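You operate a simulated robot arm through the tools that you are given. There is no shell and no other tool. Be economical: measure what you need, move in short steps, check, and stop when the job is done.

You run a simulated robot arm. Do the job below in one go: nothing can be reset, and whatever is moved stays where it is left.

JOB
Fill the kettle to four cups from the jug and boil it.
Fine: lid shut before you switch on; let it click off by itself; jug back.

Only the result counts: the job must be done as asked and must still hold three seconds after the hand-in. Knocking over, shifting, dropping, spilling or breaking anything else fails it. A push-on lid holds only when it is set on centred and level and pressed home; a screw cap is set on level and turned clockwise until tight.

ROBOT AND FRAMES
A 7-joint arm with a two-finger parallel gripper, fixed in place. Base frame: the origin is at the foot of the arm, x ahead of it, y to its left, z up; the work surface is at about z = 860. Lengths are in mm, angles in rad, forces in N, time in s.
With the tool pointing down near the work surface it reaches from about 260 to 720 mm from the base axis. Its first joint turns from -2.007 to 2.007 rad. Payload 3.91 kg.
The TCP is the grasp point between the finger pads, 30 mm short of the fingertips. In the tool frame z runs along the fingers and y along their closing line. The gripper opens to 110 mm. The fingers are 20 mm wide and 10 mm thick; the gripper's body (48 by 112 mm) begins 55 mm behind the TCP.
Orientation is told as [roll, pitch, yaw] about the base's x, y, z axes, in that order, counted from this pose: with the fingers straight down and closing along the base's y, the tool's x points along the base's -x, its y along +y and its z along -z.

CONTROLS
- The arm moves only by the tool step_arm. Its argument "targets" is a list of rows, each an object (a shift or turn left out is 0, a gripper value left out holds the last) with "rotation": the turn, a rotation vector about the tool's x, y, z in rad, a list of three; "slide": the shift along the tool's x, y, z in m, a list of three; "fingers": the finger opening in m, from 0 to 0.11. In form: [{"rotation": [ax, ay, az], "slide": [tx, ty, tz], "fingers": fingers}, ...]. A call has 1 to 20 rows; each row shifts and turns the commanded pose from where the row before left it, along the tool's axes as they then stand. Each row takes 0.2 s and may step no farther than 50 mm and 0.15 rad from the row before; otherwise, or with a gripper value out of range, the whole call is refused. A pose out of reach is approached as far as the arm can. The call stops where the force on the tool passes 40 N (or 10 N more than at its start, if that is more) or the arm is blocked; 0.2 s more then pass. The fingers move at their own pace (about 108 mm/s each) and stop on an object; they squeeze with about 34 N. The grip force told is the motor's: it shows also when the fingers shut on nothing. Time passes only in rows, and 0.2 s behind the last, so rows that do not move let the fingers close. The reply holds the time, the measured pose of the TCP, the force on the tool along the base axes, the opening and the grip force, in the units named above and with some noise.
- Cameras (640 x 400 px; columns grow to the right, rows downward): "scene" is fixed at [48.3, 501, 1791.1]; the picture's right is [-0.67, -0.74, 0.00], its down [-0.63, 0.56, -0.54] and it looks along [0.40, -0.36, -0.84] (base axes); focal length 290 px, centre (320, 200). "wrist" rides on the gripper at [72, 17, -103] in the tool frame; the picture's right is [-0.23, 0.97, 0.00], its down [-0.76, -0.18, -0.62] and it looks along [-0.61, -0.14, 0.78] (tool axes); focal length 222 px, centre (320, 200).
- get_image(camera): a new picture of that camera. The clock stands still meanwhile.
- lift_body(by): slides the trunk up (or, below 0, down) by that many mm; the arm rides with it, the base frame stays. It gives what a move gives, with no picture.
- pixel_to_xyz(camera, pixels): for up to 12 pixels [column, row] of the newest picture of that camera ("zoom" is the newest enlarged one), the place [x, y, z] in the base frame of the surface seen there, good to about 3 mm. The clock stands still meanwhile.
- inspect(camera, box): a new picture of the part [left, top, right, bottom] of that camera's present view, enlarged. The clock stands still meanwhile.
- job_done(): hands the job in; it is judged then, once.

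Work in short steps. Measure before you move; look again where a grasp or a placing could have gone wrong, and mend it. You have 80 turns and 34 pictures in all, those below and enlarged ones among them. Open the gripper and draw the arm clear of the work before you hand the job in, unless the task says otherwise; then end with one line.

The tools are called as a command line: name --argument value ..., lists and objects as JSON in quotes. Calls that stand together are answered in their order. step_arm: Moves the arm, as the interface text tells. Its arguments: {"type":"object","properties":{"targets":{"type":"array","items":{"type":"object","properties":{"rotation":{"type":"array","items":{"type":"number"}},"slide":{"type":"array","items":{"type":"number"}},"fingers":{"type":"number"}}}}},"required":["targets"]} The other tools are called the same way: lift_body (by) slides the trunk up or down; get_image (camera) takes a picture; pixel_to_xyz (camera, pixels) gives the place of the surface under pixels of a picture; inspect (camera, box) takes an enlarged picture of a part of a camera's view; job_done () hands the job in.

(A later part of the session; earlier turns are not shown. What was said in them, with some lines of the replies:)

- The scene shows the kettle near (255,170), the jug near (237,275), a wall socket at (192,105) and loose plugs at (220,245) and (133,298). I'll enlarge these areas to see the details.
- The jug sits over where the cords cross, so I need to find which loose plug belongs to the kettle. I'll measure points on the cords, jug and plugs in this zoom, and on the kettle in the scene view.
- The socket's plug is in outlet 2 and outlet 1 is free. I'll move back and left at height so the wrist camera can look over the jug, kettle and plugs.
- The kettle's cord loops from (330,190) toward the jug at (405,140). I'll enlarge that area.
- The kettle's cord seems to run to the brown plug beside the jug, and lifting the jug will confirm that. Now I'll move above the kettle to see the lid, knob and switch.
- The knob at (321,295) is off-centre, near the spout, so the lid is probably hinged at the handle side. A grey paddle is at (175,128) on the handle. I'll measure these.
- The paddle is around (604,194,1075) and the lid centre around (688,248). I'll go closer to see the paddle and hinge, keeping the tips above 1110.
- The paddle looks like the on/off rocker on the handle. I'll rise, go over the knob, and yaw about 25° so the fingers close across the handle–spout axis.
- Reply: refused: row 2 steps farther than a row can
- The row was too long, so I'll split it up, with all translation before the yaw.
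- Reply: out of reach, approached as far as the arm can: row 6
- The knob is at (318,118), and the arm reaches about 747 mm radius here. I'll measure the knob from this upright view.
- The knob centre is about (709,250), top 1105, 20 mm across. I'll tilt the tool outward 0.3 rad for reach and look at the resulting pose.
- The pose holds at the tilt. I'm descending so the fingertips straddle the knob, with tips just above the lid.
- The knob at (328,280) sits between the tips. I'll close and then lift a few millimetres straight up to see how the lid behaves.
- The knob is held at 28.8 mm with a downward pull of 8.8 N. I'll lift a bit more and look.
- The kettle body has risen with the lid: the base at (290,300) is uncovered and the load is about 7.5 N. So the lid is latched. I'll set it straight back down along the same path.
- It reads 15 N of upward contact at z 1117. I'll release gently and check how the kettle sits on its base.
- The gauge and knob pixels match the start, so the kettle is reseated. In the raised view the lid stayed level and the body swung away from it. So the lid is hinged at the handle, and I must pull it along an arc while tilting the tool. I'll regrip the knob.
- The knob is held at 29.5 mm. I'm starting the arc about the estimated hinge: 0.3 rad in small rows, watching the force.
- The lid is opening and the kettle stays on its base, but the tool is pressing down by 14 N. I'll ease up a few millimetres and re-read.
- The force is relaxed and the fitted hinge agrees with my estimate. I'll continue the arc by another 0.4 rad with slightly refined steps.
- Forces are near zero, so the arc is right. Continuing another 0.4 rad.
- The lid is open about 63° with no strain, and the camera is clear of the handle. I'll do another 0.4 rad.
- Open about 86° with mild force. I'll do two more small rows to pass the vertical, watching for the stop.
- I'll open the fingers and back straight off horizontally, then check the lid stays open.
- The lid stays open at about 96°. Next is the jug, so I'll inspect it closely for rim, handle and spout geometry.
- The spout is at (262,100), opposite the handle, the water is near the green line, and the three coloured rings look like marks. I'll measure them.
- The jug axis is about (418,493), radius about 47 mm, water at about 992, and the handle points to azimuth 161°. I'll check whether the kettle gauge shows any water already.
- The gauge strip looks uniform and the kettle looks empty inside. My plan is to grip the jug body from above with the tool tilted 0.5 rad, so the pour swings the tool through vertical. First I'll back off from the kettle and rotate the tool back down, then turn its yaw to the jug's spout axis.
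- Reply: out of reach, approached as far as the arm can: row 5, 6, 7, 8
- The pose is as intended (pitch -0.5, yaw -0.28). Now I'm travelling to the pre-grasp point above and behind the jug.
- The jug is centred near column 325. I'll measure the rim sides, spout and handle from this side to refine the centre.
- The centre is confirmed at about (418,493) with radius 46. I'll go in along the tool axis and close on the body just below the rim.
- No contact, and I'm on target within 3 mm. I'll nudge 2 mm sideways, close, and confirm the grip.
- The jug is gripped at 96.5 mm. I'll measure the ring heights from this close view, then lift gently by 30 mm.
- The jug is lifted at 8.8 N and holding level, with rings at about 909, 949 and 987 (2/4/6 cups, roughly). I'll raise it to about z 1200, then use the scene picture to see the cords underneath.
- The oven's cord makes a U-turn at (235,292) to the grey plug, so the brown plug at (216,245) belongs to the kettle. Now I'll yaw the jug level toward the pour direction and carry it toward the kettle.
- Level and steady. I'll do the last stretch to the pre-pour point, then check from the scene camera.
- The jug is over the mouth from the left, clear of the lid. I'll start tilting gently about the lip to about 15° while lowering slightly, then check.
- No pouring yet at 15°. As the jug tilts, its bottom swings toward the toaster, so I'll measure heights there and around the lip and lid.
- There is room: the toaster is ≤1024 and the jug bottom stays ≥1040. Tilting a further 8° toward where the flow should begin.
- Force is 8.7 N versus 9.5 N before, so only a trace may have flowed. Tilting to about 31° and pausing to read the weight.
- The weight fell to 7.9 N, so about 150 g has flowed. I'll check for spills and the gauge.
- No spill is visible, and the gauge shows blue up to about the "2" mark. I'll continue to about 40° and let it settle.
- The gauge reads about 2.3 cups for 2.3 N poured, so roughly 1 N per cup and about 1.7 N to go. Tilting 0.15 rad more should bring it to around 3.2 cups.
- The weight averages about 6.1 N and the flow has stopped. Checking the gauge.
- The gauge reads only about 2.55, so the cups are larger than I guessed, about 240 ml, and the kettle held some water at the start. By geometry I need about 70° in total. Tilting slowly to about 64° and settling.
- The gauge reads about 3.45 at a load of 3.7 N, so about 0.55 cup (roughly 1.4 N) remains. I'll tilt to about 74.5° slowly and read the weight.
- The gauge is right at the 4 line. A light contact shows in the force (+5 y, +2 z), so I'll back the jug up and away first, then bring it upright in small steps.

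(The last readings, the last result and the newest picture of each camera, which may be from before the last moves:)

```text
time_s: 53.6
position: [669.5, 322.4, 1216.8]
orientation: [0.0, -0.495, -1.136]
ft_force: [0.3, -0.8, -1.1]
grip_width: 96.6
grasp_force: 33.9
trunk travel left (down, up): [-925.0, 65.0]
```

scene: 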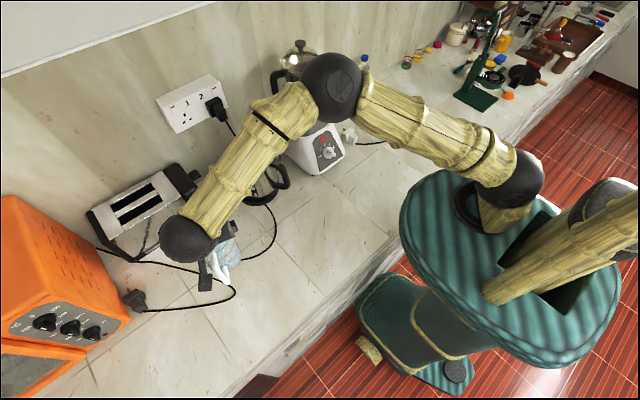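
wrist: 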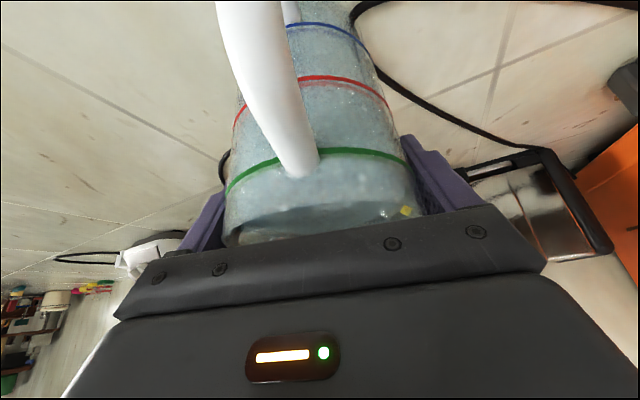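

The jug is upright and almost empty (1.1 N). I'll carry it back over its place and turn the yaw back.

step_arm --targets '[{"slide": [0.0291, -0.0195, -0.0145]}, {"slide": [0.0291, -0.0195, -0.0145]}, {"slide": [0.0291, -0.0195, -0.0145]}, {"slide": [0.0291, -0.0195, -0.0145]}, {"slide": [0.0291, -0.0195, -0.0145]}, {"slide": [0.0291, -0.0195, -0.0145]}, {"slide": [0.0291, -0.0195, -0.0145]}, {"slide": [0.0291, -0.0195, -0.0145]}, {"rotation": [-0.0683, 0, -0.1252]}, {"rotation": [-0.0683, 0, -0.1252]}, {"rotation": [-0.0683, 0, -0.1252]}, {"rotation": [-0.0683, 0, -0.1252]}, {"rotation": [-0.0683, 0, -0.1252]}, {"rotation": [-0.0683, 0, -0.1252]}, {}]'

```text
time_s: 56.8
position: [415.4, 496.0, 1207.6]
orientation: [0.003, -0.495, -0.28]
ft_force: [-0.3, 0.6, -1.9]
grip_width: 96.6
grasp_force: 33.8
trunk travel left (down, up): [-925.0, 65.0]
```

Correcting a few millimetres and lowering to about 12 mm above the counter.

step_arm --targets '[{"slide": [-0.0033, -0.0023, 0.0018]}, {"slide": [0.0192, 0, 0.0351]}, {"slide": [0.0192, 0, 0.0351]}, {"slide": [0.0192, 0, 0.0351]}, {"slide": [0.0192, 0, 0.0351]}, {"slide": [0.0192, 0, 0.0351]}, {"slide": [0.0096, 0, 0.0176]}, {}]'

```text
time_s: 58.6
position: [420.1, 494.6, 988.8]
orientation: [0.004, -0.498, -0.283]
ft_force: [1.1, -0.6, -1.9]
grip_width: 96.4
grasp_force: 33.8
trunk travel left (down, up): [-925.0, 65.0]
```

Now a slow set-down in 3 mm steps.

step_arm --targets '[{"slide": [0.0024, 0, 0.0044]}, {"slide": [0.0014, 0, 0.0026]}, {"slide": [0.0012, 0, 0.0022]}, {}]'

```text
time_s: 59.6
position: [418.8, 492.6, 978.7]
orientation: [0.004, -0.498, -0.283]
ft_force: [-0.1, -0.8, -2.3]
grip_width: 96.2
grasp_force: 34.4
trunk travel left (down, up): [-925.0, 65.0]
```

step_arm --targets '[{"slide": [0.0007, 0, 0.0013]}, {"slide": [0.0007, 0, 0.0013]}, {"slide": [0.0005, 0, 0.0009]}, {}]'

```text
time_s: 60.6
position: [418.6, 493.5, 978.0]
orientation: [0.01, -0.5, -0.285]
ft_force: [0.6, -0.6, 17.9]
grip_width: 96.3
grasp_force: 34.1
trunk travel left (down, up): [-925.0, 65.0]
```

It's on the counter. I'll ease 1 mm, open fully, and retreat along the approach line.

step_arm --targets '[{"slide": [-0.0007, 0, -0.0013]}, {"fingers": 0.11}, {}, {"slide": [0, 0, -0.025]}, {"slide": [0, 0, -0.0374]}, {"slide": [0, 0, -0.0374]}, {"slide": [0, 0, -0.0374]}, {"slide": [0, 0, -0.04]}]'

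get_image --camera "scene"

```text
time_s: 62.4
position: [337.3, 514.5, 1135.0]
orientation: [0.006, -0.497, -0.282]
ft_force: [-0.1, -0.4, 0.7]
grip_width: 109.7
grasp_force: 0.0
trunk travel left (down, up): [-925.0, 65.0]
```

```text
3 pictures are left
```

scene: 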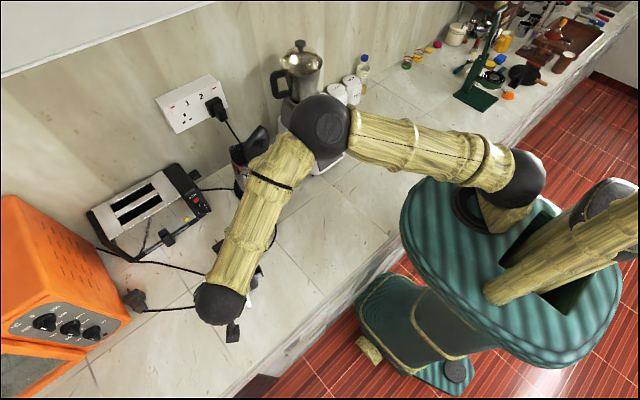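

The jug is back in place. Next I'll close the lid by pushing the knob outward from behind with closed fingers, so I'm turning and moving to just behind the raised lid.

step_arm --targets '[{"rotation": [-0.0687, 0, -0.126], "fingers": 0.0}, {"rotation": [-0.0687, 0, -0.126]}, {"rotation": [-0.0687, 0, -0.126]}, {"rotation": [-0.0687, 0, -0.126]}, {"rotation": [-0.0687, 0, -0.126]}, {"rotation": [0, 0.0985, 0]}, {"rotation": [0, 0.0985, 0]}, {"slide": [-0.0078, -0.0433, -0.0001]}, {"slide": [-0.0078, -0.0433, -0.0001]}, {"slide": [-0.0078, -0.0433, -0.0001]}, {"slide": [-0.0078, -0.0433, -0.0001]}, {"slide": [-0.0078, -0.0433, -0.0001]}, {"slide": [-0.0078, -0.0433, -0.0001]}, {"slide": [-0.0078, -0.0433, -0.0001]}, {"slide": [-0.0078, -0.0433, -0.0001]}]'

```text
time_s: 65.6
position: [538.5, 220.9, 1150.1]
orientation: [0.005, -0.304, 0.435]
ft_force: [1.0, -0.6, -0.3]
grip_width: 0.0
grasp_force: 33.9
trunk travel left (down, up): [-925.0, 65.0]
```

Final alignment behind the knob, then a slow horizontal push outward, watching the force.

step_arm --targets '[{"slide": [-0.0095, -0.0389, -0.0044]}, {"slide": [-0.0095, 0, 0.003]}, {"slide": [-0.0095, 0, 0.003]}, {"slide": [-0.0095, 0, 0.003]}]'

```text
time_s: 66.6
position: [589.7, 207.6, 1157.5]
orientation: [0.003, -0.302, 0.436]
ft_force: [0.7, 0.0, -0.1]
grip_width: 0.1
grasp_force: 33.5
trunk travel left (down, up): [-925.0, 65.0]
```

No contact yet. Continuing outward in small steps.

step_arm --targets '[{"slide": [-0.0095, 0, 0.003]}, {"slide": [-0.0095, 0, 0.003]}]'

```text
time_s: 67.2
position: [609.4, 215.7, 1156.5]
orientation: [0.002, -0.303, 0.436]
ft_force: [-0.6, 0.6, -0.1]
grip_width: 0.0
grasp_force: 34.4
trunk travel left (down, up): [-925.0, 65.0]
```

Still no noticeable force; the lid may be swinging freely. I'll follow through another 50 mm.

step_arm --targets '[{"slide": [-0.0095, 0, 0.003]}, {"slide": [-0.0095, 0, 0.003]}, {"slide": [-0.0095, 0, 0.003]}, {"slide": [-0.0095, 0, 0.003]}, {"slide": [-0.0095, 0, 0.003]}, {}, {}]'

inspect --camera "scene" --box '[160, 70, 300, 260]'

```text
time_s: 68.8
position: [653.2, 238.8, 1155.6]
orientation: [0.006, -0.304, 0.436]
ft_force: [-0.3, -0.1, -0.7]
grip_width: 0.0
grasp_force: 34.1
trunk travel left (down, up): [-925.0, 65.0]
```

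```text
2.11 times, centred on (230, 165) of scene
```

zoom: 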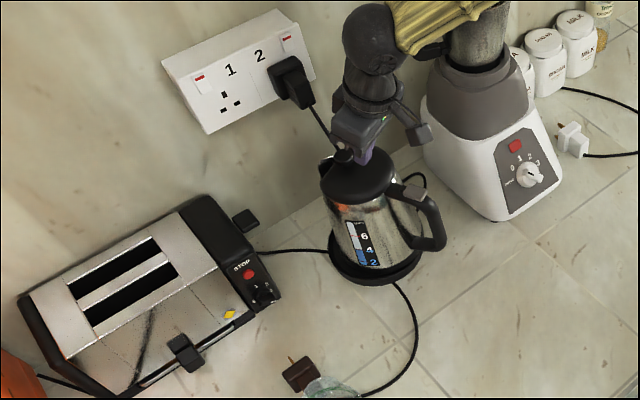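

The lid has swung shut (knob at (343,153)). This zoom also shows outlet 1's holes at (223,100) and the kettle's plug at (300,375), so I'll measure all of these.

pixel_to_xyz --camera "zoom" --pixels '[[223, 95], [223, 111], [238, 104], [200, 77], [205, 95], [287, 38], [285, 75], [300, 100], [343, 153], [355, 180], [275, 62], [305, 75]]'

pixel_to_xyz --camera "zoom" --pixels '[[300, 372], [288, 376], [312, 364], [302, 388], [318, 378], [291, 357], [304, 360], [284, 370], [295, 392], [310, 376], [393, 388], [365, 397]]'

```text
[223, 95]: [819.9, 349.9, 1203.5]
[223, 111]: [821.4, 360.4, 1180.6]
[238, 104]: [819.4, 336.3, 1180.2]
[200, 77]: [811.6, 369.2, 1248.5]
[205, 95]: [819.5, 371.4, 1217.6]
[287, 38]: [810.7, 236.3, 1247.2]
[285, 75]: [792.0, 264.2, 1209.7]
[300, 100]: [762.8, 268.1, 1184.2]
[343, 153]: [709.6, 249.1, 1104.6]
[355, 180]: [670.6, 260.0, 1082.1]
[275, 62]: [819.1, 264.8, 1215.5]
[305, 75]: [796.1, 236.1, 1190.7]
```

```text
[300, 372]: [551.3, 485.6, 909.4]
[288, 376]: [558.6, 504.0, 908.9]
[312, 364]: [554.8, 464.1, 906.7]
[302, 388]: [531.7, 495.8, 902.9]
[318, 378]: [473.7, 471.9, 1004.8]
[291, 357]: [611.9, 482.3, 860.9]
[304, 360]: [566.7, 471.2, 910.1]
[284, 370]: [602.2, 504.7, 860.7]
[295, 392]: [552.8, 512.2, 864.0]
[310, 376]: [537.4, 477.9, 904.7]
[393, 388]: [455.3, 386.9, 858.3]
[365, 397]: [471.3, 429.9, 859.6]
```

Measurements: outlet 1 has earth at (820,350,1203) and L/N at z 1180. The plug lies earth-up with its pins already pointing +x, flange y 464–504. First I'll press the lid home on its knob, moving the closed tips above the knob and pressing down slowly.

step_arm --targets '[{"slide": [-0.0218, -0.0071, 0.0112]}, {"slide": [-0.0218, -0.0071, 0.0112]}, {"slide": [0.0012, 0, 0.0038]}, {"slide": [0.0012, 0, 0.0038]}, {"slide": [0.0012, 0, 0.0038]}]'

```text
time_s: 70.0
position: [702.8, 243.4, 1139.4]
orientation: [0.004, -0.308, 0.436]
ft_force: [1.5, 0.0, 10.6]
grip_width: 0.2
grasp_force: 34.5
trunk travel left (down, up): [-925.0, 65.0]
```

Contact is at the knob top (10.6 N). Pressing a little more to seat the lid, then backing off upward.

step_arm --targets '[{"slide": [0.0009, 0, 0.0029]}, {"slide": [0.0006, 0, 0.0019]}, {}]'

```text
time_s: 70.8
position: [701.1, 245.5, 1137.2]
orientation: [0.003, -0.314, 0.436]
ft_force: [7.2, 3.7, 39.8]
grip_width: 0.2
grasp_force: 34.0
trunk travel left (down, up): [-925.0, 65.0]
```

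The lid is pressed home at about 40 N. The jug stands where the gripper must go to pick up the kettle's plug, so I'll set the jug aside briefly and return it afterwards. Backing off the lid and travelling to the jug pre-grasp.

step_arm --targets '[{"slide": [-0.0089, 0, -0.0287]}, {"slide": [-0.0089, 0, -0.0287]}, {"slide": [0.0358, 0, -0.011]}, {"slide": [0.0358, 0, -0.011]}, {"slide": [0.0358, 0, -0.011]}, {"slide": [0.0358, 0, -0.011]}, {"rotation": [0, -0.1, 0], "fingers": 0.11}, {"rotation": [0, -0.1, 0]}, {"rotation": [0.0687, 0, 0.126]}, {"rotation": [0.0687, 0, 0.126]}, {"rotation": [0.0687, 0, 0.126]}, {"rotation": [0.0687, 0, 0.126]}, {"rotation": [0.0687, 0, 0.126]}]'

step_arm --targets '[{"slide": [0.0342, 0.0284, -0.007]}, {"slide": [0.0342, 0.0284, -0.007]}, {"slide": [0.0342, 0.0284, -0.007]}, {"slide": [0.0342, 0.0284, -0.007]}, {"slide": [0.0342, 0.0284, -0.007]}, {"slide": [0.0342, 0.0284, -0.007]}, {"slide": [0.0342, 0.0284, -0.007]}, {"slide": [0.0342, 0.0284, -0.007]}, {"slide": [0.0342, 0.0284, -0.007]}, {}]'

```text
time_s: 73.6
position: [567.7, 182.7, 1189.0]
orientation: [0.005, -0.5, -0.285]
ft_force: [0.1, 0.4, 0.3]
grip_width: 110.0
grasp_force: 0.0
trunk travel left (down, up): [-925.0, 65.0]
```

```text
time_s: 75.8
position: [347.7, 510.7, 1100.4]
orientation: [0.007, -0.499, -0.284]
ft_force: [0.0, 0.3, -0.1]
grip_width: 110.0
grasp_force: 0.0
trunk travel left (down, up): [-925.0, 65.0]
```

At the pre-grasp as before. I'll grip the jug, lift it 40 mm, shift it left and back, and lower it. The last bit is slow so the stop triggers gently.

step_arm --targets '[{"slide": [-0.0013, 0.0007, 0.0357]}, {"slide": [-0.0013, 0.0007, 0.0357]}, {"slide": [-0.0013, 0.0007, 0.0357]}, {"slide": [-0.0013, 0.0007, 0.0357]}, {"fingers": 0.0}, {}, {}, {}]'

step_arm --targets '[{"slide": [-0.0096, 0, -0.0176]}, {"slide": [-0.0096, 0, -0.0176]}, {"slide": [0.0197, 0.0235, -0.0107]}, {"slide": [0.0197, 0.0235, -0.0107]}, {"slide": [0.0197, 0.0235, -0.0107]}, {"slide": [0.0197, 0.0235, -0.0107]}, {}, {"slide": [0.0096, 0, 0.0176]}, {"slide": [0.0048, 0, 0.0088]}, {"slide": [0.0024, 0, 0.0044]}, {"slide": [0.0012, 0, 0.0022]}, {}]'

```text
time_s: 77.6
position: [420.4, 493.8, 974.8]
orientation: [0.005, -0.499, -0.282]
ft_force: [-0.3, 0.6, 0.2]
grip_width: 96.4
grasp_force: 34.7
trunk travel left (down, up): [-925.0, 65.0]
```

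```text
time_s: 80.2
position: [359.5, 607.2, 979.3]
orientation: [0.006, -0.5, -0.283]
ft_force: [-0.9, 0.0, -2.0]
grip_width: 96.6
grasp_force: 34.2
trunk travel left (down, up): [-925.0, 65.0]
```

The jug is about 3 mm above the counter. I'll finish lowering, release, retreat, then move to the plug pre-grasp (yaw 0, tilt 0.8) and take a wrist picture.

step_arm --targets '[{"slide": [0.0007, 0, 0.0013]}, {"slide": [0.0007, 0, 0.0013]}, {"slide": [0.0003, 0, 0.0006]}, {"fingers": 0.11}, {}, {"slide": [0, 0, -0.025]}, {"slide": [0, 0, -0.0374]}, {"slide": [0, 0, -0.0374]}, {"slide": [0, 0, -0.0374]}, {"slide": [0, 0, -0.015]}]'

step_arm --targets '[{"rotation": [-0.0678, 0, -0.1243]}, {"rotation": [-0.0678, 0, -0.1243]}, {"rotation": [0, -0.15, 0]}, {"rotation": [0, -0.15, 0]}, {"slide": [0, -0.047, 0]}, {"slide": [0, -0.047, 0]}, {"slide": [0, -0.047, 0]}, {"slide": [-0.0045, 0, 0.0411], "fingers": 0.07}, {"slide": [-0.0045, 0, 0.0411]}, {"slide": [-0.0045, 0, 0.0411]}, {"slide": [-0.0045, 0, 0.0411]}, {"slide": [-0.0045, 0, 0.0411]}, {}]'

get_image --camera "wrist"

```text
time_s: 82.4
position: [289.5, 627.9, 1111.3]
orientation: [0.005, -0.499, -0.285]
ft_force: [-0.3, 0.7, -0.8]
grip_width: 110.1
grasp_force: 0.0
trunk travel left (down, up): [-925.0, 65.0]
```

```text
time_s: 85.2
position: [454.3, 483.9, 983.0]
orientation: [0.006, -0.801, -0.001]
ft_force: [-0.7, -0.2, -0.2]
grip_width: 69.9
grasp_force: 0.2
trunk travel left (down, up): [-925.0, 65.0]
```

```text
1 pictures are left
```

wrist: 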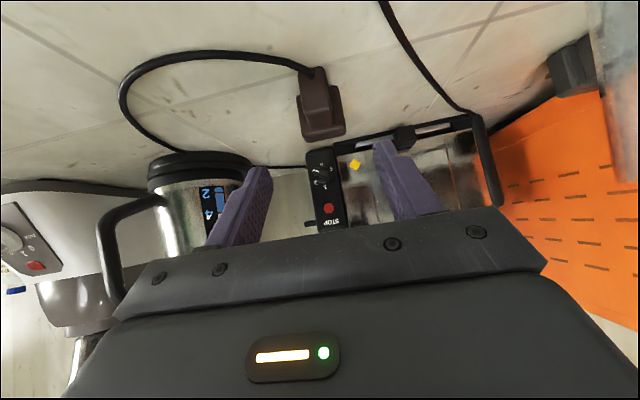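

The plug is centred at (322,110), with the body at (316,85) and the flange at (323,125). Measuring its outline.

pixel_to_xyz --camera "wrist" --pixels '[[304, 136], [344, 130], [324, 135], [300, 108], [341, 103], [302, 122], [343, 118], [322, 118], [310, 85], [330, 84], [318, 97], [314, 74]]'

pixel_to_xyz --camera "wrist" --pixels '[[298, 100], [299, 115], [306, 141], [346, 133], [305, 90], [336, 90], [304, 105], [338, 100], [320, 128], [320, 122], [334, 138], [318, 108]]'

```text
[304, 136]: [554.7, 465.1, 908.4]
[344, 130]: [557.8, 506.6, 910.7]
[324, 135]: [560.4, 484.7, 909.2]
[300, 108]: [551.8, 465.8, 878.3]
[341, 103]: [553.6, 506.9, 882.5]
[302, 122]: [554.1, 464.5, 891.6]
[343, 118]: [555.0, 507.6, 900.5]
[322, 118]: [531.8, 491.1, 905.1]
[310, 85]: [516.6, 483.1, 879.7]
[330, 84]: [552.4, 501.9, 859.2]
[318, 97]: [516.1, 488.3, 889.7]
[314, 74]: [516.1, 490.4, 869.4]
```

```text
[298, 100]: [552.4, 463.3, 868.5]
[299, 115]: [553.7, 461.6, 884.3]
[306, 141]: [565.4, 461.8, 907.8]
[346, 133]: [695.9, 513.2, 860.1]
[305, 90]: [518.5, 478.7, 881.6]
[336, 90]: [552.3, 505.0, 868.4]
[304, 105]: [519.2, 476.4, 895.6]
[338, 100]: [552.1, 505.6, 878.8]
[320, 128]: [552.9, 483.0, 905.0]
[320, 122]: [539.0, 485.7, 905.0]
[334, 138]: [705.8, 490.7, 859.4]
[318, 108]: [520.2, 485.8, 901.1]
```

The flange's rear face is at x 553, front about 567, y 462–508, and the body is 36 mm long behind it at y≈486. I'll grip the body with the tips just behind the flange, then lift slightly.

step_arm --targets '[{"slide": [0.0036, 0.0005, 0.0271]}, {"slide": [0.0036, 0.0005, 0.0271]}, {"slide": [0.0036, 0.0005, 0.0271]}, {"slide": [0.0036, 0.0005, 0.0271]}, {}]'

step_arm --targets '[{"fingers": 0.0}, {}, {}, {}]'

```text
time_s: 86.4
position: [519.8, 490.5, 898.0]
orientation: [0.007, -0.8, -0.005]
ft_force: [-0.4, -0.1, 0.3]
grip_width: 70.0
grasp_force: 0.0
trunk travel left (down, up): [-925.0, 65.0]
```

```text
time_s: 87.4
position: [520.4, 489.3, 898.8]
orientation: [0.007, -0.802, -0.004]
ft_force: [-0.2, 0.4, -0.1]
grip_width: 25.4
grasp_force: 34.1
trunk travel left (down, up): [-925.0, 65.0]
```

The plug is gripped at 25.4 mm. I'll lift it straight up to socket height and carry it to about 68 mm in front of outlet 1.

step_arm --targets '[{"slide": [-0.0156, 0, -0.0152]}, {"slide": [-0.0156, 0, -0.0152]}, {"slide": [-0.0312, 0, -0.0304]}, {"slide": [-0.0312, 0, -0.0304]}, {"slide": [-0.0312, 0, -0.0304]}, {"slide": [-0.0312, 0, -0.0304]}, {"slide": [-0.0312, 0, -0.0304]}, {"slide": [-0.0312, 0, -0.0304]}, {}]'

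step_arm --targets '[{"slide": [-0.0214, -0.0234, 0.0221]}, {"slide": [-0.0214, -0.0234, 0.0221]}, {"slide": [-0.0214, -0.0234, 0.0221]}, {"slide": [-0.0214, -0.0234, 0.0221]}, {"slide": [-0.0214, -0.0234, 0.0221]}, {"slide": [-0.0214, -0.0234, 0.0221]}, {}]'

step_arm --targets '[{}]'

inspect --camera "scene" --box '[150, 60, 260, 180]'

```text
time_s: 89.4
position: [518.1, 489.0, 1200.9]
orientation: [0.004, -0.798, -0.002]
ft_force: [0.1, -0.9, -0.8]
grip_width: 25.2
grasp_force: 34.1
trunk travel left (down, up): [-925.0, 65.0]
```

```text
time_s: 91.0
position: [702.9, 350.5, 1198.5]
orientation: [0.007, -0.801, 0.003]
ft_force: [0.4, 0.4, -0.6]
grip_width: 25.2
grasp_force: 33.9
trunk travel left (down, up): [-925.0, 65.0]
```

```text
time_s: 91.4
position: [706.8, 346.3, 1197.9]
orientation: [0.007, -0.8, -0.003]
ft_force: [0.4, -0.2, -1.1]
grip_width: 25.6
grasp_force: 34.5
trunk travel left (down, up): [-925.0, 65.0]
```

```text
3.33 times, centred on (205, 120) of scene
```

zoom: 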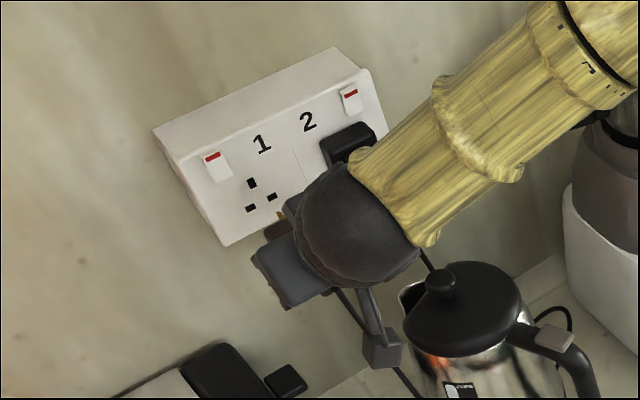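

That was the last picture. A pin is visible at (281,215), the flange at (275,228), and the holes at (252,182), (250,208) and (272,196). I'll measure them all.

pixel_to_xyz --camera "zoom" --pixels '[[281, 213], [282, 217], [280, 219], [276, 226], [270, 230], [283, 226], [252, 183], [250, 209], [272, 197], [266, 229], [288, 214], [284, 212]]'

pixel_to_xyz --camera "zoom" --pixels '[[279, 211], [278, 214], [265, 224], [268, 238], [278, 232], [285, 235], [246, 209], [255, 206], [267, 198], [277, 194], [248, 180], [256, 187]]'

```text
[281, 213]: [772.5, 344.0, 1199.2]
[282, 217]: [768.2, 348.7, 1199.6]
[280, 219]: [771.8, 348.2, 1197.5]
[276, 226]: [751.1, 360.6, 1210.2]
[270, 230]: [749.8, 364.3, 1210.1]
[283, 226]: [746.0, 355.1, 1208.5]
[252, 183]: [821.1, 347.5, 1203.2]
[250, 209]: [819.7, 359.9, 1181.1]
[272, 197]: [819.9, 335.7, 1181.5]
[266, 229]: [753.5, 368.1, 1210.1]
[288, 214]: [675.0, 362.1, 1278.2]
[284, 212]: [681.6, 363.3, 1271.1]
```

```text
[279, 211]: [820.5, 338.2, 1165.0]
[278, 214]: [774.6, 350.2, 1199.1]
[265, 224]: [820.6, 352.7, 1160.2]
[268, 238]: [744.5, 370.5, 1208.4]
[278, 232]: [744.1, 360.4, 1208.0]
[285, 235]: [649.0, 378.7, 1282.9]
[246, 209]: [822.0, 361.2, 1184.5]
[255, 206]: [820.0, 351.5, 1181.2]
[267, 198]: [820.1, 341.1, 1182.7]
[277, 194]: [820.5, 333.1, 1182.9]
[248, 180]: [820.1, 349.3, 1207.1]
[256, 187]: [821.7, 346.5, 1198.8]
```

The pin top is at z 1199 with the earth hole spanning about 1199–1207, and y is within 1 mm. I'll raise the plug about 7.5 mm, and cross-check against the seated plug in outlet 2.

pixel_to_xyz --camera "zoom" --pixels '[[325, 142], [345, 130], [370, 125], [330, 158], [350, 145], [340, 140], [320, 146], [372, 135], [335, 133], [355, 126], [328, 150], [322, 150]]'

step_arm --targets '[{"slide": [-0.0054, 0.0007, -0.0052]}, {}]'

step_arm --targets '[{}]'

step_arm --targets '[{}]'

```text
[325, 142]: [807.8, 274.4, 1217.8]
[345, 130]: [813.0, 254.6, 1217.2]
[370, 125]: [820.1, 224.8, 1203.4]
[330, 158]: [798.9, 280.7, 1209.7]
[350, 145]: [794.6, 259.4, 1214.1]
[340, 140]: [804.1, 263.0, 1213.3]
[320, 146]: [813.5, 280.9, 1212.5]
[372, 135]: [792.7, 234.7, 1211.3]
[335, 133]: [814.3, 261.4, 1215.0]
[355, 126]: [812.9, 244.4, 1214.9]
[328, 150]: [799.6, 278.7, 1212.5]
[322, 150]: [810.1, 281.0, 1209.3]
```

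```text
time_s: 92.0
position: [705.3, 348.7, 1206.4]
orientation: [0.007, -0.8, -0.002]
ft_force: [-1.0, -0.2, -0.5]
grip_width: 25.2
grasp_force: 34.3
trunk travel left (down, up): [-925.0, 65.0]
```

```text
time_s: 92.4
position: [705.9, 347.8, 1205.4]
orientation: [0.008, -0.8, -0.002]
ft_force: [0.4, -0.7, -1.2]
grip_width: 25.4
grasp_force: 34.1
trunk travel left (down, up): [-925.0, 65.0]
```

```text
time_s: 92.8
position: [705.4, 349.1, 1205.2]
orientation: [0.008, -0.801, -0.002]
ft_force: [-0.5, 0.4, -0.4]
grip_width: 25.3
grasp_force: 34.2
trunk travel left (down, up): [-925.0, 65.0]
```

Plug 2's seated flange top is about 1216 and mine is about 1217 now, which matches. Advancing straight toward the wall, slowly at the end.

step_arm --targets '[{"slide": [-0.0139, 0, 0.0143]}, {"slide": [-0.0139, 0, 0.0143]}, {"slide": [-0.0035, 0, 0.0036]}, {"slide": [-0.0035, 0, 0.0036]}, {"slide": [-0.0021, 0, 0.0022]}, {"slide": [-0.0021, 0, 0.0022]}, {"slide": [-0.0021, 0, 0.0022]}, {"slide": [-0.0021, 0, 0.0022]}]'

```text
time_s: 94.6
position: [768.7, 349.0, 1207.5]
orientation: [0.008, -0.802, -0.003]
ft_force: [-1.2, -3.7, -3.1]
grip_width: 25.2
grasp_force: 34.2
trunk travel left (down, up): [-925.0, 65.0]
```

The front face is at about x 815 with small forces, so the pins have gone into the holes. Pushing the last millimetres home.

step_arm --targets '[{"slide": [-0.0014, 0, 0.0014]}, {"slide": [-0.0014, 0, 0.0014]}, {"slide": [-0.0014, 0, 0.0014]}]'

step_arm --targets '[{"slide": [-0.0014, 0, 0.0014]}, {"slide": [-0.0014, 0, 0.0014]}]'

```text
time_s: 95.4
position: [769.3, 349.1, 1208.4]
orientation: [0.007, -0.799, -0.003]
ft_force: [-25.3, -6.3, -8.9]
grip_width: 25.8
grasp_force: 34.3
trunk travel left (down, up): [-925.0, 65.0]
```

```text
time_s: 95.9
position: [769.5, 348.9, 1207.7]
orientation: [0.006, -0.794, 0.0]
ft_force: [-20.6, -7.7, 5.6]
grip_width: 25.4
grasp_force: 34.0
trunk travel left (down, up): [-925.0, 65.0]
stopped in row 2: the force on the tool passed its limit (the readings are from after the stop); the commanded pose is now the measured one
```

The push stopped at full force with the flange at the plate, so the plug is seated. I'll release, back off up and away, set the tool near vertical, and move with closed fingers above the switch paddle (604,194,1075).

step_arm --targets '[{"fingers": 0.05}, {}, {"slide": [0, 0, -0.02]}, {"slide": [0, 0, -0.033]}, {"slide": [0, 0, -0.033]}, {"slide": [0, 0, -0.034]}, {"rotation": [0, 0.15, 0], "fingers": 0.0}, {"rotation": [0, 0.15, 0]}, {"rotation": [0, 0.15, 0]}, {"rotation": [0, 0.15, 0]}]'

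step_arm --targets '[{"slide": [0.0197, -0.026, 0.0227]}, {"slide": [0.0197, -0.026, 0.0227]}, {"slide": [0.0197, -0.026, 0.0227]}, {"slide": [0.0197, -0.026, 0.0227]}, {"slide": [0.0197, -0.026, 0.0227]}, {"slide": [0.0197, -0.026, 0.0227]}, {}]'

pixel_to_xyz --camera "zoom" --pixels '[[345, 215], [553, 338], [260, 200], [285, 235], [380, 340], [438, 282]]'

```text
time_s: 98.1
position: [688.1, 351.8, 1288.0]
orientation: [0.001, -0.191, 0.005]
ft_force: [-0.9, 1.4, -0.5]
grip_width: 0.0
grasp_force: 34.4
trunk travel left (down, up): [-925.0, 65.0]
```

```text
time_s: 99.7
position: [598.6, 196.1, 1133.6]
orientation: [0.004, -0.194, 0.004]
ft_force: [0.3, 0.0, -1.0]
grip_width: 0.1
grasp_force: 33.4
trunk travel left (down, up): [-925.0, 65.0]
```

```text
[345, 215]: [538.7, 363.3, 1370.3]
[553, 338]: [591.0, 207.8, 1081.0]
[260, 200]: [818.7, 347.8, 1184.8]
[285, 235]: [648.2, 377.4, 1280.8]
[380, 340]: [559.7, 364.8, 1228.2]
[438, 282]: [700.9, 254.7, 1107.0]
```

The point data is cached from the last picture, but it still shows the paddle. I'll sample its outline for the exact spot while lowering to just above it.

pixel_to_xyz --camera "zoom" --pixels '[[540, 335], [548, 328], [555, 336], [565, 340], [570, 348], [560, 350], [545, 342], [552, 345], [575, 362], [525, 335], [540, 345], [570, 340]]'

step_arm --targets '[{"slide": [0.002, 0, 0.0098]}]'

```text
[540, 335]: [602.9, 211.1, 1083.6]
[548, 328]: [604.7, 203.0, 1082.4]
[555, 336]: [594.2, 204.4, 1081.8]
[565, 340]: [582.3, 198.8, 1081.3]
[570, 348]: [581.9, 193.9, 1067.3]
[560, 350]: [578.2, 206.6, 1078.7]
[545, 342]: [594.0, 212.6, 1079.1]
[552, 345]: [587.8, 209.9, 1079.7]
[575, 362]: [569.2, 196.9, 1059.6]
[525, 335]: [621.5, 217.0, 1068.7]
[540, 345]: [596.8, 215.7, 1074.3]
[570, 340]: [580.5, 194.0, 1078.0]
```

```text
time_s: 100.1
position: [598.4, 195.9, 1122.0]
orientation: [0.004, -0.194, 0.003]
ft_force: [0.1, -0.8, -0.5]
grip_width: 0.3
grasp_force: 34.4
trunk travel left (down, up): [-925.0, 65.0]
```

The paddle now measures about (592,205,1081), slightly different from the wrist estimate (604,194,1075). I'll aim between, at about (598,200), and press down slowly while reading the force.

step_arm --targets '[{"slide": [0.0049, 0.0035, -0.001]}, {"slide": [0.0006, 0, 0.0029]}, {"slide": [0.0006, 0, 0.0029]}, {"slide": [0.0006, 0, 0.0029]}]'

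step_arm --targets '[{"slide": [0.0006, 0, 0.0029]}, {"slide": [0.0006, 0, 0.0029]}]'

step_arm --targets '[{"slide": [0.0006, 0, 0.0029]}]'

```text
time_s: 101.1
position: [593.1, 197.2, 1113.8]
orientation: [0.003, -0.195, 0.004]
ft_force: [-0.8, 0.0, 0.0]
grip_width: 0.0
grasp_force: 33.6
trunk travel left (down, up): [-925.0, 65.0]
```

```text
time_s: 101.7
position: [593.4, 197.9, 1107.9]
orientation: [0.006, -0.197, 0.002]
ft_force: [-2.9, -1.0, 9.4]
grip_width: 0.4
grasp_force: 34.3
trunk travel left (down, up): [-925.0, 65.0]
```

```text
time_s: 102.1
position: [591.0, 197.3, 1107.7]
orientation: [0.007, -0.201, 0.003]
ft_force: [-7.1, 1.5, 24.6]
grip_width: 0.1
grasp_force: 34.1
trunk travel left (down, up): [-925.0, 65.0]
```

The paddle went down to a firm stop (24 N). I'll lift off and touch again in 1 mm steps to see whether it has stayed down: free to about 1109 if latched, earlier contact if it sprang back.

step_arm --targets '[{"slide": [-0.0024, 0, -0.0118]}, {}]'

step_arm --targets '[{"slide": [0.0008, 0, 0.0039]}, {}]'

step_arm --targets '[{"slide": [0.0002, 0, 0.001]}, {}]'

step_arm --targets '[{"slide": [0.0002, 0, 0.001]}, {}]'

step_arm --targets '[{"slide": [0.0002, 0, 0.001]}, {}]'

```text
time_s: 102.7
position: [594.7, 196.8, 1114.5]
orientation: [0.005, -0.193, 0.001]
ft_force: [-0.6, -0.4, -0.3]
grip_width: 0.0
grasp_force: 33.3
trunk travel left (down, up): [-925.0, 65.0]
```

```text
time_s: 103.3
position: [595.1, 196.7, 1112.5]
orientation: [0.004, -0.196, 0.002]
ft_force: [-0.3, 0.8, -0.5]
grip_width: 0.1
grasp_force: 33.5
trunk travel left (down, up): [-925.0, 65.0]
```

```text
time_s: 103.9
position: [593.5, 198.2, 1110.8]
orientation: [0.003, -0.196, 0.004]
ft_force: [0.8, 0.1, 0.6]
grip_width: 0.0
grasp_force: 34.1
trunk travel left (down, up): [-925.0, 65.0]
```

```text
time_s: 104.5
position: [594.1, 198.6, 1109.8]
orientation: [0.002, -0.195, 0.003]
ft_force: [0.1, 0.8, -0.1]
grip_width: 0.1
grasp_force: 33.9
trunk travel left (down, up): [-925.0, 65.0]
```

```text
time_s: 105.1
position: [593.6, 197.8, 1109.3]
orientation: [0.003, -0.195, 0.003]
ft_force: [-0.3, 0.0, 0.0]
grip_width: 0.0
grasp_force: 34.0
trunk travel left (down, up): [-925.0, 65.0]
```

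Free down to 1109, consistent with the paddle staying down. To be sure, I'll feel the paddle's outer (free) end step by step; pressing a lever that's already down there does no harm.

step_arm --targets '[{"slide": [-0.0008, 0, -0.0039]}, {"slide": [0.0118, -0.0055, -0.0024]}, {"slide": [0.0008, 0, 0.0039]}, {}]'

step_arm --targets '[{"slide": [0.0003, 0, 0.0015]}, {}]'

step_arm --targets '[{"slide": [0.0003, 0, 0.0015]}, {}]'

step_arm --targets '[{"slide": [0.0003, 0, 0.0015]}, {}]'

step_arm --targets '[{"slide": [0.0003, 0, 0.0015]}, {}]'

```text
time_s: 106.1
position: [582.3, 191.0, 1108.8]
orientation: [0.004, -0.196, 0.002]
ft_force: [0.3, 0.3, 0.1]
grip_width: 0.2
grasp_force: 34.0
trunk travel left (down, up): [-925.0, 65.0]
```

```text
time_s: 106.7
position: [582.7, 191.5, 1106.2]
orientation: [0.003, -0.194, 0.003]
ft_force: [-0.5, -0.1, 0.3]
grip_width: 0.0
grasp_force: 34.0
trunk travel left (down, up): [-925.0, 65.0]
```

```text
time_s: 107.3
position: [582.7, 190.3, 1105.7]
orientation: [0.002, -0.196, 0.004]
ft_force: [-0.6, -0.2, 1.3]
grip_width: 0.0
grasp_force: 34.0
trunk travel left (down, up): [-925.0, 65.0]
```

```text
time_s: 107.9
position: [582.4, 191.3, 1105.6]
orientation: [0.005, -0.196, 0.004]
ft_force: [-1.5, -0.1, 6.3]
grip_width: 0.0
grasp_force: 34.0
trunk travel left (down, up): [-925.0, 65.0]
```

```text
time_s: 108.5
position: [580.8, 191.7, 1104.1]
orientation: [0.007, -0.2, 0.003]
ft_force: [-5.7, 0.9, 18.4]
grip_width: 0.0
grasp_force: 33.8
trunk travel left (down, up): [-925.0, 65.0]
```

The outer end now sits about 3 mm lower than the middle, though the paddle was flat before, so the switch is latched on. While it boils I'll travel back to the jug.

step_arm --targets '[{"slide": [-0.0059, 0, -0.0295]}, {"slide": [-0.0059, 0, -0.0295], "fingers": 0.11}, {"rotation": [0, -0.1013, 0]}, {"rotation": [0, -0.1013, 0]}, {"rotation": [0, -0.1013, 0]}, {"rotation": [0.0685, 0, 0.1255]}, {"rotation": [0.0685, 0, 0.1255]}, {"slide": [0.0315, 0.0282, -0.0123]}, {"slide": [0.0315, 0.0282, -0.0123]}, {"slide": [0.0315, 0.0282, -0.0123]}, {"slide": [0.0315, 0.0282, -0.0123]}, {"slide": [0.0315, 0.0282, -0.0123]}, {"slide": [0.0315, 0.0282, -0.0123]}, {"slide": [0.0315, 0.0282, -0.0123]}, {"slide": [0.0315, 0.0282, -0.0123]}, {"slide": [0.0315, 0.0282, -0.0123]}, {"slide": [0.0315, 0.0282, -0.0123]}, {"slide": [0.0315, 0.0282, -0.0123]}, {"slide": [0.0315, 0.0282, -0.0123]}, {}]'

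```text
time_s: 112.7
position: [292.0, 629.9, 1113.8]
orientation: [0.004, -0.497, -0.284]
ft_force: [-0.6, 0.4, -0.8]
grip_width: 110.0
grasp_force: 0.1
trunk travel left (down, up): [-925.0, 65.0]
5 turns are left
```

At the jug's pre-grasp. I'll grip it, lift 40 mm, carry it the exact reverse of the earlier shift, and lower it gently.

step_arm --targets '[{"slide": [0.0008, -0.0007, 0.0386]}, {"slide": [0.0008, -0.0008, 0.0386]}, {"slide": [0.0008, -0.0007, 0.0386]}, {"slide": [0.0008, -0.0008, 0.0386]}, {"fingers": 0.0}, {}, {}, {}]'

step_arm --targets '[{"slide": [-0.0096, 0, -0.0176]}, {"slide": [-0.0096, 0, -0.0176]}, {"slide": [-0.0197, -0.0235, 0.0107]}, {"slide": [-0.0197, -0.0235, 0.0107]}, {"slide": [-0.0197, -0.0235, 0.0107]}, {"slide": [-0.0197, -0.0235, 0.0107]}, {}, {"slide": [0.0096, 0, 0.0176]}, {"slide": [0.0048, 0, 0.0088]}, {"slide": [0.0024, 0, 0.0044]}, {"slide": [0.0012, 0, 0.0022]}, {}]'

step_arm --targets '[{"slide": [0.0007, 0, 0.0013]}, {}]'

```text
time_s: 114.5
position: [357.1, 607.6, 975.1]
orientation: [0.004, -0.498, -0.284]
ft_force: [0.0, -0.4, -0.1]
grip_width: 96.0
grasp_force: 33.9
trunk travel left (down, up): [-925.0, 65.0]
```

```text
time_s: 117.1
position: [416.1, 494.4, 979.1]
orientation: [0.005, -0.498, -0.285]
ft_force: [0.3, 0.8, -3.0]
grip_width: 95.9
grasp_force: 33.8
trunk travel left (down, up): [-925.0, 65.0]
```

```text
time_s: 117.7
position: [417.5, 492.5, 977.5]
orientation: [0.003, -0.495, -0.285]
ft_force: [0.3, 0.3, -1.4]
grip_width: 95.8
grasp_force: 34.4
trunk travel left (down, up): [-925.0, 65.0]
4 turns are left
```

The jug is about 1 mm up at its original spot. I'll finish lowering, release, withdraw clear, and begin waiting for the boil.

step_arm --targets '[{"slide": [0.0006, 0, 0.0012]}, {}, {"fingers": 0.11}, {}, {"slide": [0, 0, -0.025]}, {"slide": [0, 0, -0.0374]}, {"slide": [0, 0, -0.0374]}, {"slide": [0, 0, -0.0374]}, {"slide": [0, 0, -0.04]}, {"slide": [0, -0.03, -0.03]}, {"slide": [0, -0.04, 0]}, {"slide": [0, -0.04, 0]}]'

step_arm --targets '[{}, {}, {}, {}, {}, {}, {}, {}, {}, {}, {}, {}, {}, {}, {}, {}, {}, {}, {}, {}]'

step_arm --targets '[{}, {}, {}, {}, {}, {}, {}, {}, {}, {}, {}, {}, {}, {}, {}, {}, {}, {}, {}, {}]'

step_arm --targets '[{}, {}, {}, {}, {}, {}, {}, {}, {}, {}, {}, {}, {}, {}, {}, {}, {}, {}, {}, {}]'

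step_arm --targets '[{}, {}, {}, {}, {}, {}, {}, {}, {}, {}, {}, {}, {}, {}, {}, {}, {}, {}, {}, {}]'

step_arm --targets '[{}, {}, {}, {}, {}, {}, {}, {}, {}, {}, {}, {}, {}, {}, {}, {}, {}, {}, {}, {}]'

step_arm --targets '[{}, {}, {}, {}, {}, {}, {}, {}, {}, {}, {}, {}, {}, {}, {}, {}, {}, {}, {}, {}]'

step_arm --targets '[{}, {}, {}, {}, {}, {}, {}, {}, {}, {}, {}, {}, {}, {}, {}, {}, {}, {}, {}, {}]'

step_arm --targets '[{}, {}, {}, {}, {}, {}, {}, {}, {}, {}, {}, {}, {}, {}, {}, {}, {}, {}, {}, {}]'

step_arm --targets '[{}, {}, {}, {}, {}, {}, {}, {}, {}, {}, {}, {}, {}, {}, {}, {}, {}, {}, {}, {}]'

step_arm --targets '[{}, {}, {}, {}, {}, {}, {}, {}, {}, {}, {}, {}, {}, {}, {}, {}, {}, {}, {}, {}]'

step_arm --targets '[{}, {}, {}, {}, {}, {}, {}, {}, {}, {}, {}, {}, {}, {}, {}, {}, {}, {}, {}, {}]'

step_arm --targets '[{}, {}, {}, {}, {}, {}, {}, {}, {}, {}, {}, {}, {}, {}, {}, {}, {}, {}, {}, {}]'

step_arm --targets '[{}, {}, {}, {}, {}, {}, {}, {}, {}, {}, {}, {}, {}, {}, {}, {}, {}, {}, {}, {}]'

step_arm --targets '[{}, {}, {}, {}, {}, {}, {}, {}, {}, {}, {}, {}, {}, {}, {}, {}, {}, {}, {}, {}]'

step_arm --targets '[{}, {}, {}, {}, {}, {}, {}, {}, {}, {}, {}, {}, {}, {}, {}, {}, {}, {}, {}, {}]'

```text
time_s: 120.3
position: [288.2, 412.3, 1158.0]
orientation: [0.005, -0.499, -0.285]
ft_force: [0.1, -0.5, 1.4]
grip_width: 110.3
grasp_force: 0.1
trunk travel left (down, up): [-925.0, 65.0]
```

```text
time_s: 124.5
position: [287.6, 413.7, 1157.5]
orientation: [0.005, -0.499, -0.284]
ft_force: [0.1, -0.2, -0.2]
grip_width: 109.8
grasp_force: 0.0
trunk travel left (down, up): [-925.0, 65.0]
```

```text
time_s: 128.7
position: [289.1, 414.4, 1158.4]
orientation: [0.004, -0.497, -0.285]
ft_force: [-0.1, 0.0, 0.3]
grip_width: 110.4
grasp_force: 0.2
trunk travel left (down, up): [-925.0, 65.0]
```

```text
time_s: 132.9
position: [289.2, 412.8, 1157.7]
orientation: [0.001, -0.498, -0.284]
ft_force: [-0.1, -0.9, -0.8]
grip_width: 110.0
grasp_force: 0.0
trunk travel left (down, up): [-925.0, 65.0]
```

```text
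time_s: 137.1
position: [288.0, 414.2, 1155.8]
orientation: [0.004, -0.499, -0.283]
ft_force: [-0.9, 0.2, -0.3]
grip_width: 109.9
grasp_force: 0.1
trunk travel left (down, up): [-925.0, 65.0]
```

```text
time_s: 141.3
position: [290.8, 413.1, 1156.2]
orientation: [0.004, -0.498, -0.283]
ft_force: [0.4, 0.3, -0.9]
grip_width: 110.1
grasp_force: 0.0
trunk travel left (down, up): [-925.0, 65.0]
```

```text
time_s: 145.5
position: [289.4, 414.0, 1156.8]
orientation: [0.004, -0.498, -0.284]
ft_force: [-0.2, -0.3, 0.5]
grip_width: 110.0
grasp_force: 0.1
trunk travel left (down, up): [-925.0, 65.0]
```

```text
time_s: 149.7
position: [289.0, 414.0, 1156.5]
orientation: [0.003, -0.496, -0.285]
ft_force: [0.5, -0.1, -0.1]
grip_width: 109.8
grasp_force: 0.0
trunk travel left (down, up): [-925.0, 65.0]
```

```text
time_s: 153.9
position: [290.8, 413.6, 1156.8]
orientation: [0.004, -0.497, -0.284]
ft_force: [-0.5, 1.0, -0.2]
grip_width: 109.8
grasp_force: 0.0
trunk travel left (down, up): [-925.0, 65.0]
```

```text
time_s: 158.1
position: [288.6, 414.9, 1156.8]
orientation: [0.005, -0.498, -0.285]
ft_force: [-0.2, 0.2, 0.4]
grip_width: 110.1
grasp_force: 0.0
trunk travel left (down, up): [-925.0, 65.0]
```

```text
time_s: 162.3
position: [287.7, 413.4, 1157.1]
orientation: [0.003, -0.499, -0.285]
ft_force: [0.5, -0.5, -0.9]
grip_width: 110.0
grasp_force: 0.0
trunk travel left (down, up): [-925.0, 65.0]
```

```text
time_s: 166.5
position: [289.3, 413.8, 1157.6]
orientation: [0.004, -0.496, -0.284]
ft_force: [-0.6, 0.0, -1.1]
grip_width: 109.9
grasp_force: 0.0
trunk travel left (down, up): [-925.0, 65.0]
```

```text
time_s: 170.7
position: [288.3, 414.4, 1158.8]
orientation: [0.005, -0.496, -0.285]
ft_force: [0.3, 0.4, -0.4]
grip_width: 109.9
grasp_force: 0.1
trunk travel left (down, up): [-925.0, 65.0]
```

```text
time_s: 174.9
position: [289.0, 414.1, 1156.6]
orientation: [0.004, -0.496, -0.284]
ft_force: [0.4, 0.3, -0.8]
grip_width: 110.2
grasp_force: 0.1
trunk travel left (down, up): [-925.0, 65.0]
```

```text
time_s: 179.1
position: [288.2, 414.1, 1157.4]
orientation: [0.004, -0.499, -0.284]
ft_force: [-0.4, 0.3, -0.3]
grip_width: 110.0
grasp_force: 0.0
trunk travel left (down, up): [-925.0, 65.0]
```

```text
time_s: 183.3
position: [288.2, 413.8, 1157.1]
orientation: [0.004, -0.497, -0.285]
ft_force: [-0.1, -0.5, -0.4]
grip_width: 110.1
grasp_force: 0.1
trunk travel left (down, up): [-925.0, 65.0]
3 turns are left
```

About 78 s have passed since switch-on. I'll wait a good while longer so it can click off by itself, with the arm clear.

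step_arm --targets '[{}, {}, {}, {}, {}, {}, {}, {}, {}, {}, {}, {}, {}, {}, {}, {}, {}, {}, {}, {}]'

step_arm --targets '[{}, {}, {}, {}, {}, {}, {}, {}, {}, {}, {}, {}, {}, {}, {}, {}, {}, {}, {}, {}]'

step_arm --targets '[{}, {}, {}, {}, {}, {}, {}, {}, {}, {}, {}, {}, {}, {}, {}, {}, {}, {}, {}, {}]'

step_arm --targets '[{}, {}, {}, {}, {}, {}, {}, {}, {}, {}, {}, {}, {}, {}, {}, {}, {}, {}, {}, {}]'

step_arm --targets '[{}, {}, {}, {}, {}, {}, {}, {}, {}, {}, {}, {}, {}, {}, {}, {}, {}, {}, {}, {}]'

step_arm --targets '[{}, {}, {}, {}, {}, {}, {}, {}, {}, {}, {}, {}, {}, {}, {}, {}, {}, {}, {}, {}]'

step_arm --targets '[{}, {}, {}, {}, {}, {}, {}, {}, {}, {}, {}, {}, {}, {}, {}, {}, {}, {}, {}, {}]'

step_arm --targets '[{}, {}, {}, {}, {}, {}, {}, {}, {}, {}, {}, {}, {}, {}, {}, {}, {}, {}, {}, {}]'

step_arm --targets '[{}, {}, {}, {}, {}, {}, {}, {}, {}, {}, {}, {}, {}, {}, {}, {}, {}, {}, {}, {}]'

step_arm --targets '[{}, {}, {}, {}, {}, {}, {}, {}, {}, {}, {}, {}, {}, {}, {}, {}, {}, {}, {}, {}]'

step_arm --targets '[{}, {}, {}, {}, {}, {}, {}, {}, {}, {}, {}, {}, {}, {}, {}, {}, {}, {}, {}, {}]'

step_arm --targets '[{}, {}, {}, {}, {}, {}, {}, {}, {}, {}, {}, {}, {}, {}, {}, {}, {}, {}, {}, {}]'

step_arm --targets '[{}, {}, {}, {}, {}, {}, {}, {}, {}, {}, {}, {}, {}, {}, {}, {}, {}, {}, {}, {}]'

step_arm --targets '[{}, {}, {}, {}, {}, {}, {}, {}, {}, {}, {}, {}, {}, {}, {}, {}, {}, {}, {}, {}]'

step_arm --targets '[{}, {}, {}, {}, {}, {}, {}, {}, {}, {}, {}, {}, {}, {}, {}, {}, {}, {}, {}, {}]'

step_arm --targets '[{}, {}, {}, {}, {}, {}, {}, {}, {}, {}, {}, {}, {}, {}, {}, {}, {}, {}, {}, {}]'

step_arm --targets '[{}, {}, {}, {}, {}, {}, {}, {}, {}, {}, {}, {}, {}, {}, {}, {}, {}, {}, {}, {}]'

step_arm --targets '[{}, {}, {}, {}, {}, {}, {}, {}, {}, {}, {}, {}, {}, {}, {}, {}, {}, {}, {}, {}]'

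step_arm --targets '[{}, {}, {}, {}, {}, {}, {}, {}, {}, {}, {}, {}, {}, {}, {}, {}, {}, {}, {}, {}]'

step_arm --targets '[{}, {}, {}, {}, {}, {}, {}, {}, {}, {}, {}, {}, {}, {}, {}, {}, {}, {}, {}, {}]'

```text
time_s: 187.5
position: [288.3, 414.1, 1157.4]
orientation: [0.003, -0.497, -0.285]
ft_force: [-0.4, -1.1, 1.1]
grip_width: 110.0
grasp_force: 0.1
trunk travel left (down, up): [-925.0, 65.0]
```

```text
time_s: 191.7
position: [288.8, 414.5, 1157.3]
orientation: [0.004, -0.498, -0.284]
ft_force: [-0.3, -1.2, 0.0]
grip_width: 110.0
grasp_force: 0.1
trunk travel left (down, up): [-925.0, 65.0]
```

```text
time_s: 195.9
position: [288.5, 414.6, 1157.6]
orientation: [0.004, -0.498, -0.283]
ft_force: [0.3, 0.2, -0.4]
grip_width: 110.1
grasp_force: 0.0
trunk travel left (down, up): [-925.0, 65.0]
```

```text
time_s: 200.1
position: [289.1, 413.6, 1157.9]
orientation: [0.005, -0.497, -0.283]
ft_force: [0.0, -1.3, 1.2]
grip_width: 110.3
grasp_force: 0.0
trunk travel left (down, up): [-925.0, 65.0]
```

```text
time_s: 204.3
position: [288.8, 413.4, 1157.0]
orientation: [0.005, -0.498, -0.284]
ft_force: [0.2, -0.2, -0.6]
grip_width: 110.2
grasp_force: 0.1
trunk travel left (down, up): [-925.0, 65.0]
```

```text
time_s: 208.5
position: [289.0, 414.3, 1158.2]
orientation: [0.005, -0.496, -0.286]
ft_force: [0.2, 0.6, 0.8]
grip_width: 110.0
grasp_force: 0.0
trunk travel left (down, up): [-925.0, 65.0]
```

```text
time_s: 212.7
position: [288.5, 414.6, 1156.6]
orientation: [0.001, -0.498, -0.284]
ft_force: [-0.3, 0.3, -0.4]
grip_width: 110.1
grasp_force: 0.1
trunk travel left (down, up): [-925.0, 65.0]
```

```text
time_s: 216.9
position: [289.4, 414.7, 1157.5]
orientation: [0.004, -0.499, -0.284]
ft_force: [0.5, -0.4, -0.3]
grip_width: 110.1
grasp_force: 0.0
trunk travel left (down, up): [-925.0, 65.0]
```

```text
time_s: 221.1
position: [289.5, 413.5, 1157.5]
orientation: [0.004, -0.496, -0.285]
ft_force: [0.0, 0.0, -0.3]
grip_width: 110.1
grasp_force: 0.2
trunk travel left (down, up): [-925.0, 65.0]
```

```text
time_s: 225.3
position: [288.9, 413.3, 1156.0]
orientation: [0.003, -0.499, -0.285]
ft_force: [-0.4, 0.4, 0.4]
grip_width: 110.0
grasp_force: 0.1
trunk travel left (down, up): [-925.0, 65.0]
```

```text
time_s: 229.5
position: [288.9, 414.7, 1157.8]
orientation: [0.003, -0.498, -0.286]
ft_force: [-0.2, 0.1, -0.2]
grip_width: 109.9
grasp_force: 0.0
trunk travel left (down, up): [-925.0, 65.0]
```

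```text
time_s: 233.7
position: [289.2, 413.7, 1157.4]
orientation: [0.004, -0.497, -0.285]
ft_force: [0.5, 0.2, -0.6]
grip_width: 110.1
grasp_force: 0.1
trunk travel left (down, up): [-925.0, 65.0]
```

```text
time_s: 237.9
position: [289.1, 413.8, 1156.4]
orientation: [0.003, -0.497, -0.285]
ft_force: [-0.6, -0.7, -0.3]
grip_width: 110.0
grasp_force: 0.0
trunk travel left (down, up): [-925.0, 65.0]
```

```text
time_s: 242.1
position: [288.0, 413.8, 1157.4]
orientation: [0.003, -0.499, -0.285]
ft_force: [-0.1, -0.6, 0.3]
grip_width: 110.0
grasp_force: 0.0
trunk travel left (down, up): [-925.0, 65.0]
```

```text
time_s: 246.3
position: [288.7, 414.4, 1157.2]
orientation: [0.003, -0.498, -0.284]
ft_force: [0.2, 0.2, 1.0]
grip_width: 110.2
grasp_force: 0.0
trunk travel left (down, up): [-925.0, 65.0]
```

```text
time_s: 250.5
position: [289.8, 413.3, 1157.2]
orientation: [0.004, -0.497, -0.285]
ft_force: [0.2, -0.3, 0.4]
grip_width: 110.3
grasp_force: 0.1
trunk travel left (down, up): [-925.0, 65.0]
```

```text
time_s: 254.7
position: [288.3, 414.0, 1156.8]
orientation: [0.003, -0.498, -0.283]
ft_force: [0.4, -0.6, -0.3]
grip_width: 109.7
grasp_force: 0.1
trunk travel left (down, up): [-925.0, 65.0]
```

```text
time_s: 258.9
position: [288.2, 413.5, 1156.9]
orientation: [0.004, -0.498, -0.285]
ft_force: [0.1, -0.9, 0.6]
grip_width: 110.2
grasp_force: 0.1
trunk travel left (down, up): [-925.0, 65.0]
```

```text
time_s: 263.1
position: [288.9, 413.8, 1157.1]
orientation: [0.004, -0.498, -0.285]
ft_force: [-0.5, -0.9, -0.3]
grip_width: 109.9
grasp_force: 0.1
trunk travel left (down, up): [-925.0, 65.0]
```

```text
time_s: 267.3
position: [289.7, 414.8, 1157.4]
orientation: [0.003, -0.498, -0.285]
ft_force: [0.2, -0.6, -0.2]
grip_width: 110.0
grasp_force: 0.1
trunk travel left (down, up): [-925.0, 65.0]
2 turns are left
```

About 165 s have passed since switch-on. The jug is back, the lid is shut, the plug is in, and the arm is clear with the gripper open, so I'm handing in.

job_done

```text
The job is handed in.
```

I filled the kettle to the 4-cup line, shut the lid, plugged it into outlet 1, switched it on and left it about 165 s; the jug is back in its place. I had no pictures left after plugging in, so I judged the switch by touch and did not see it boil or click off.
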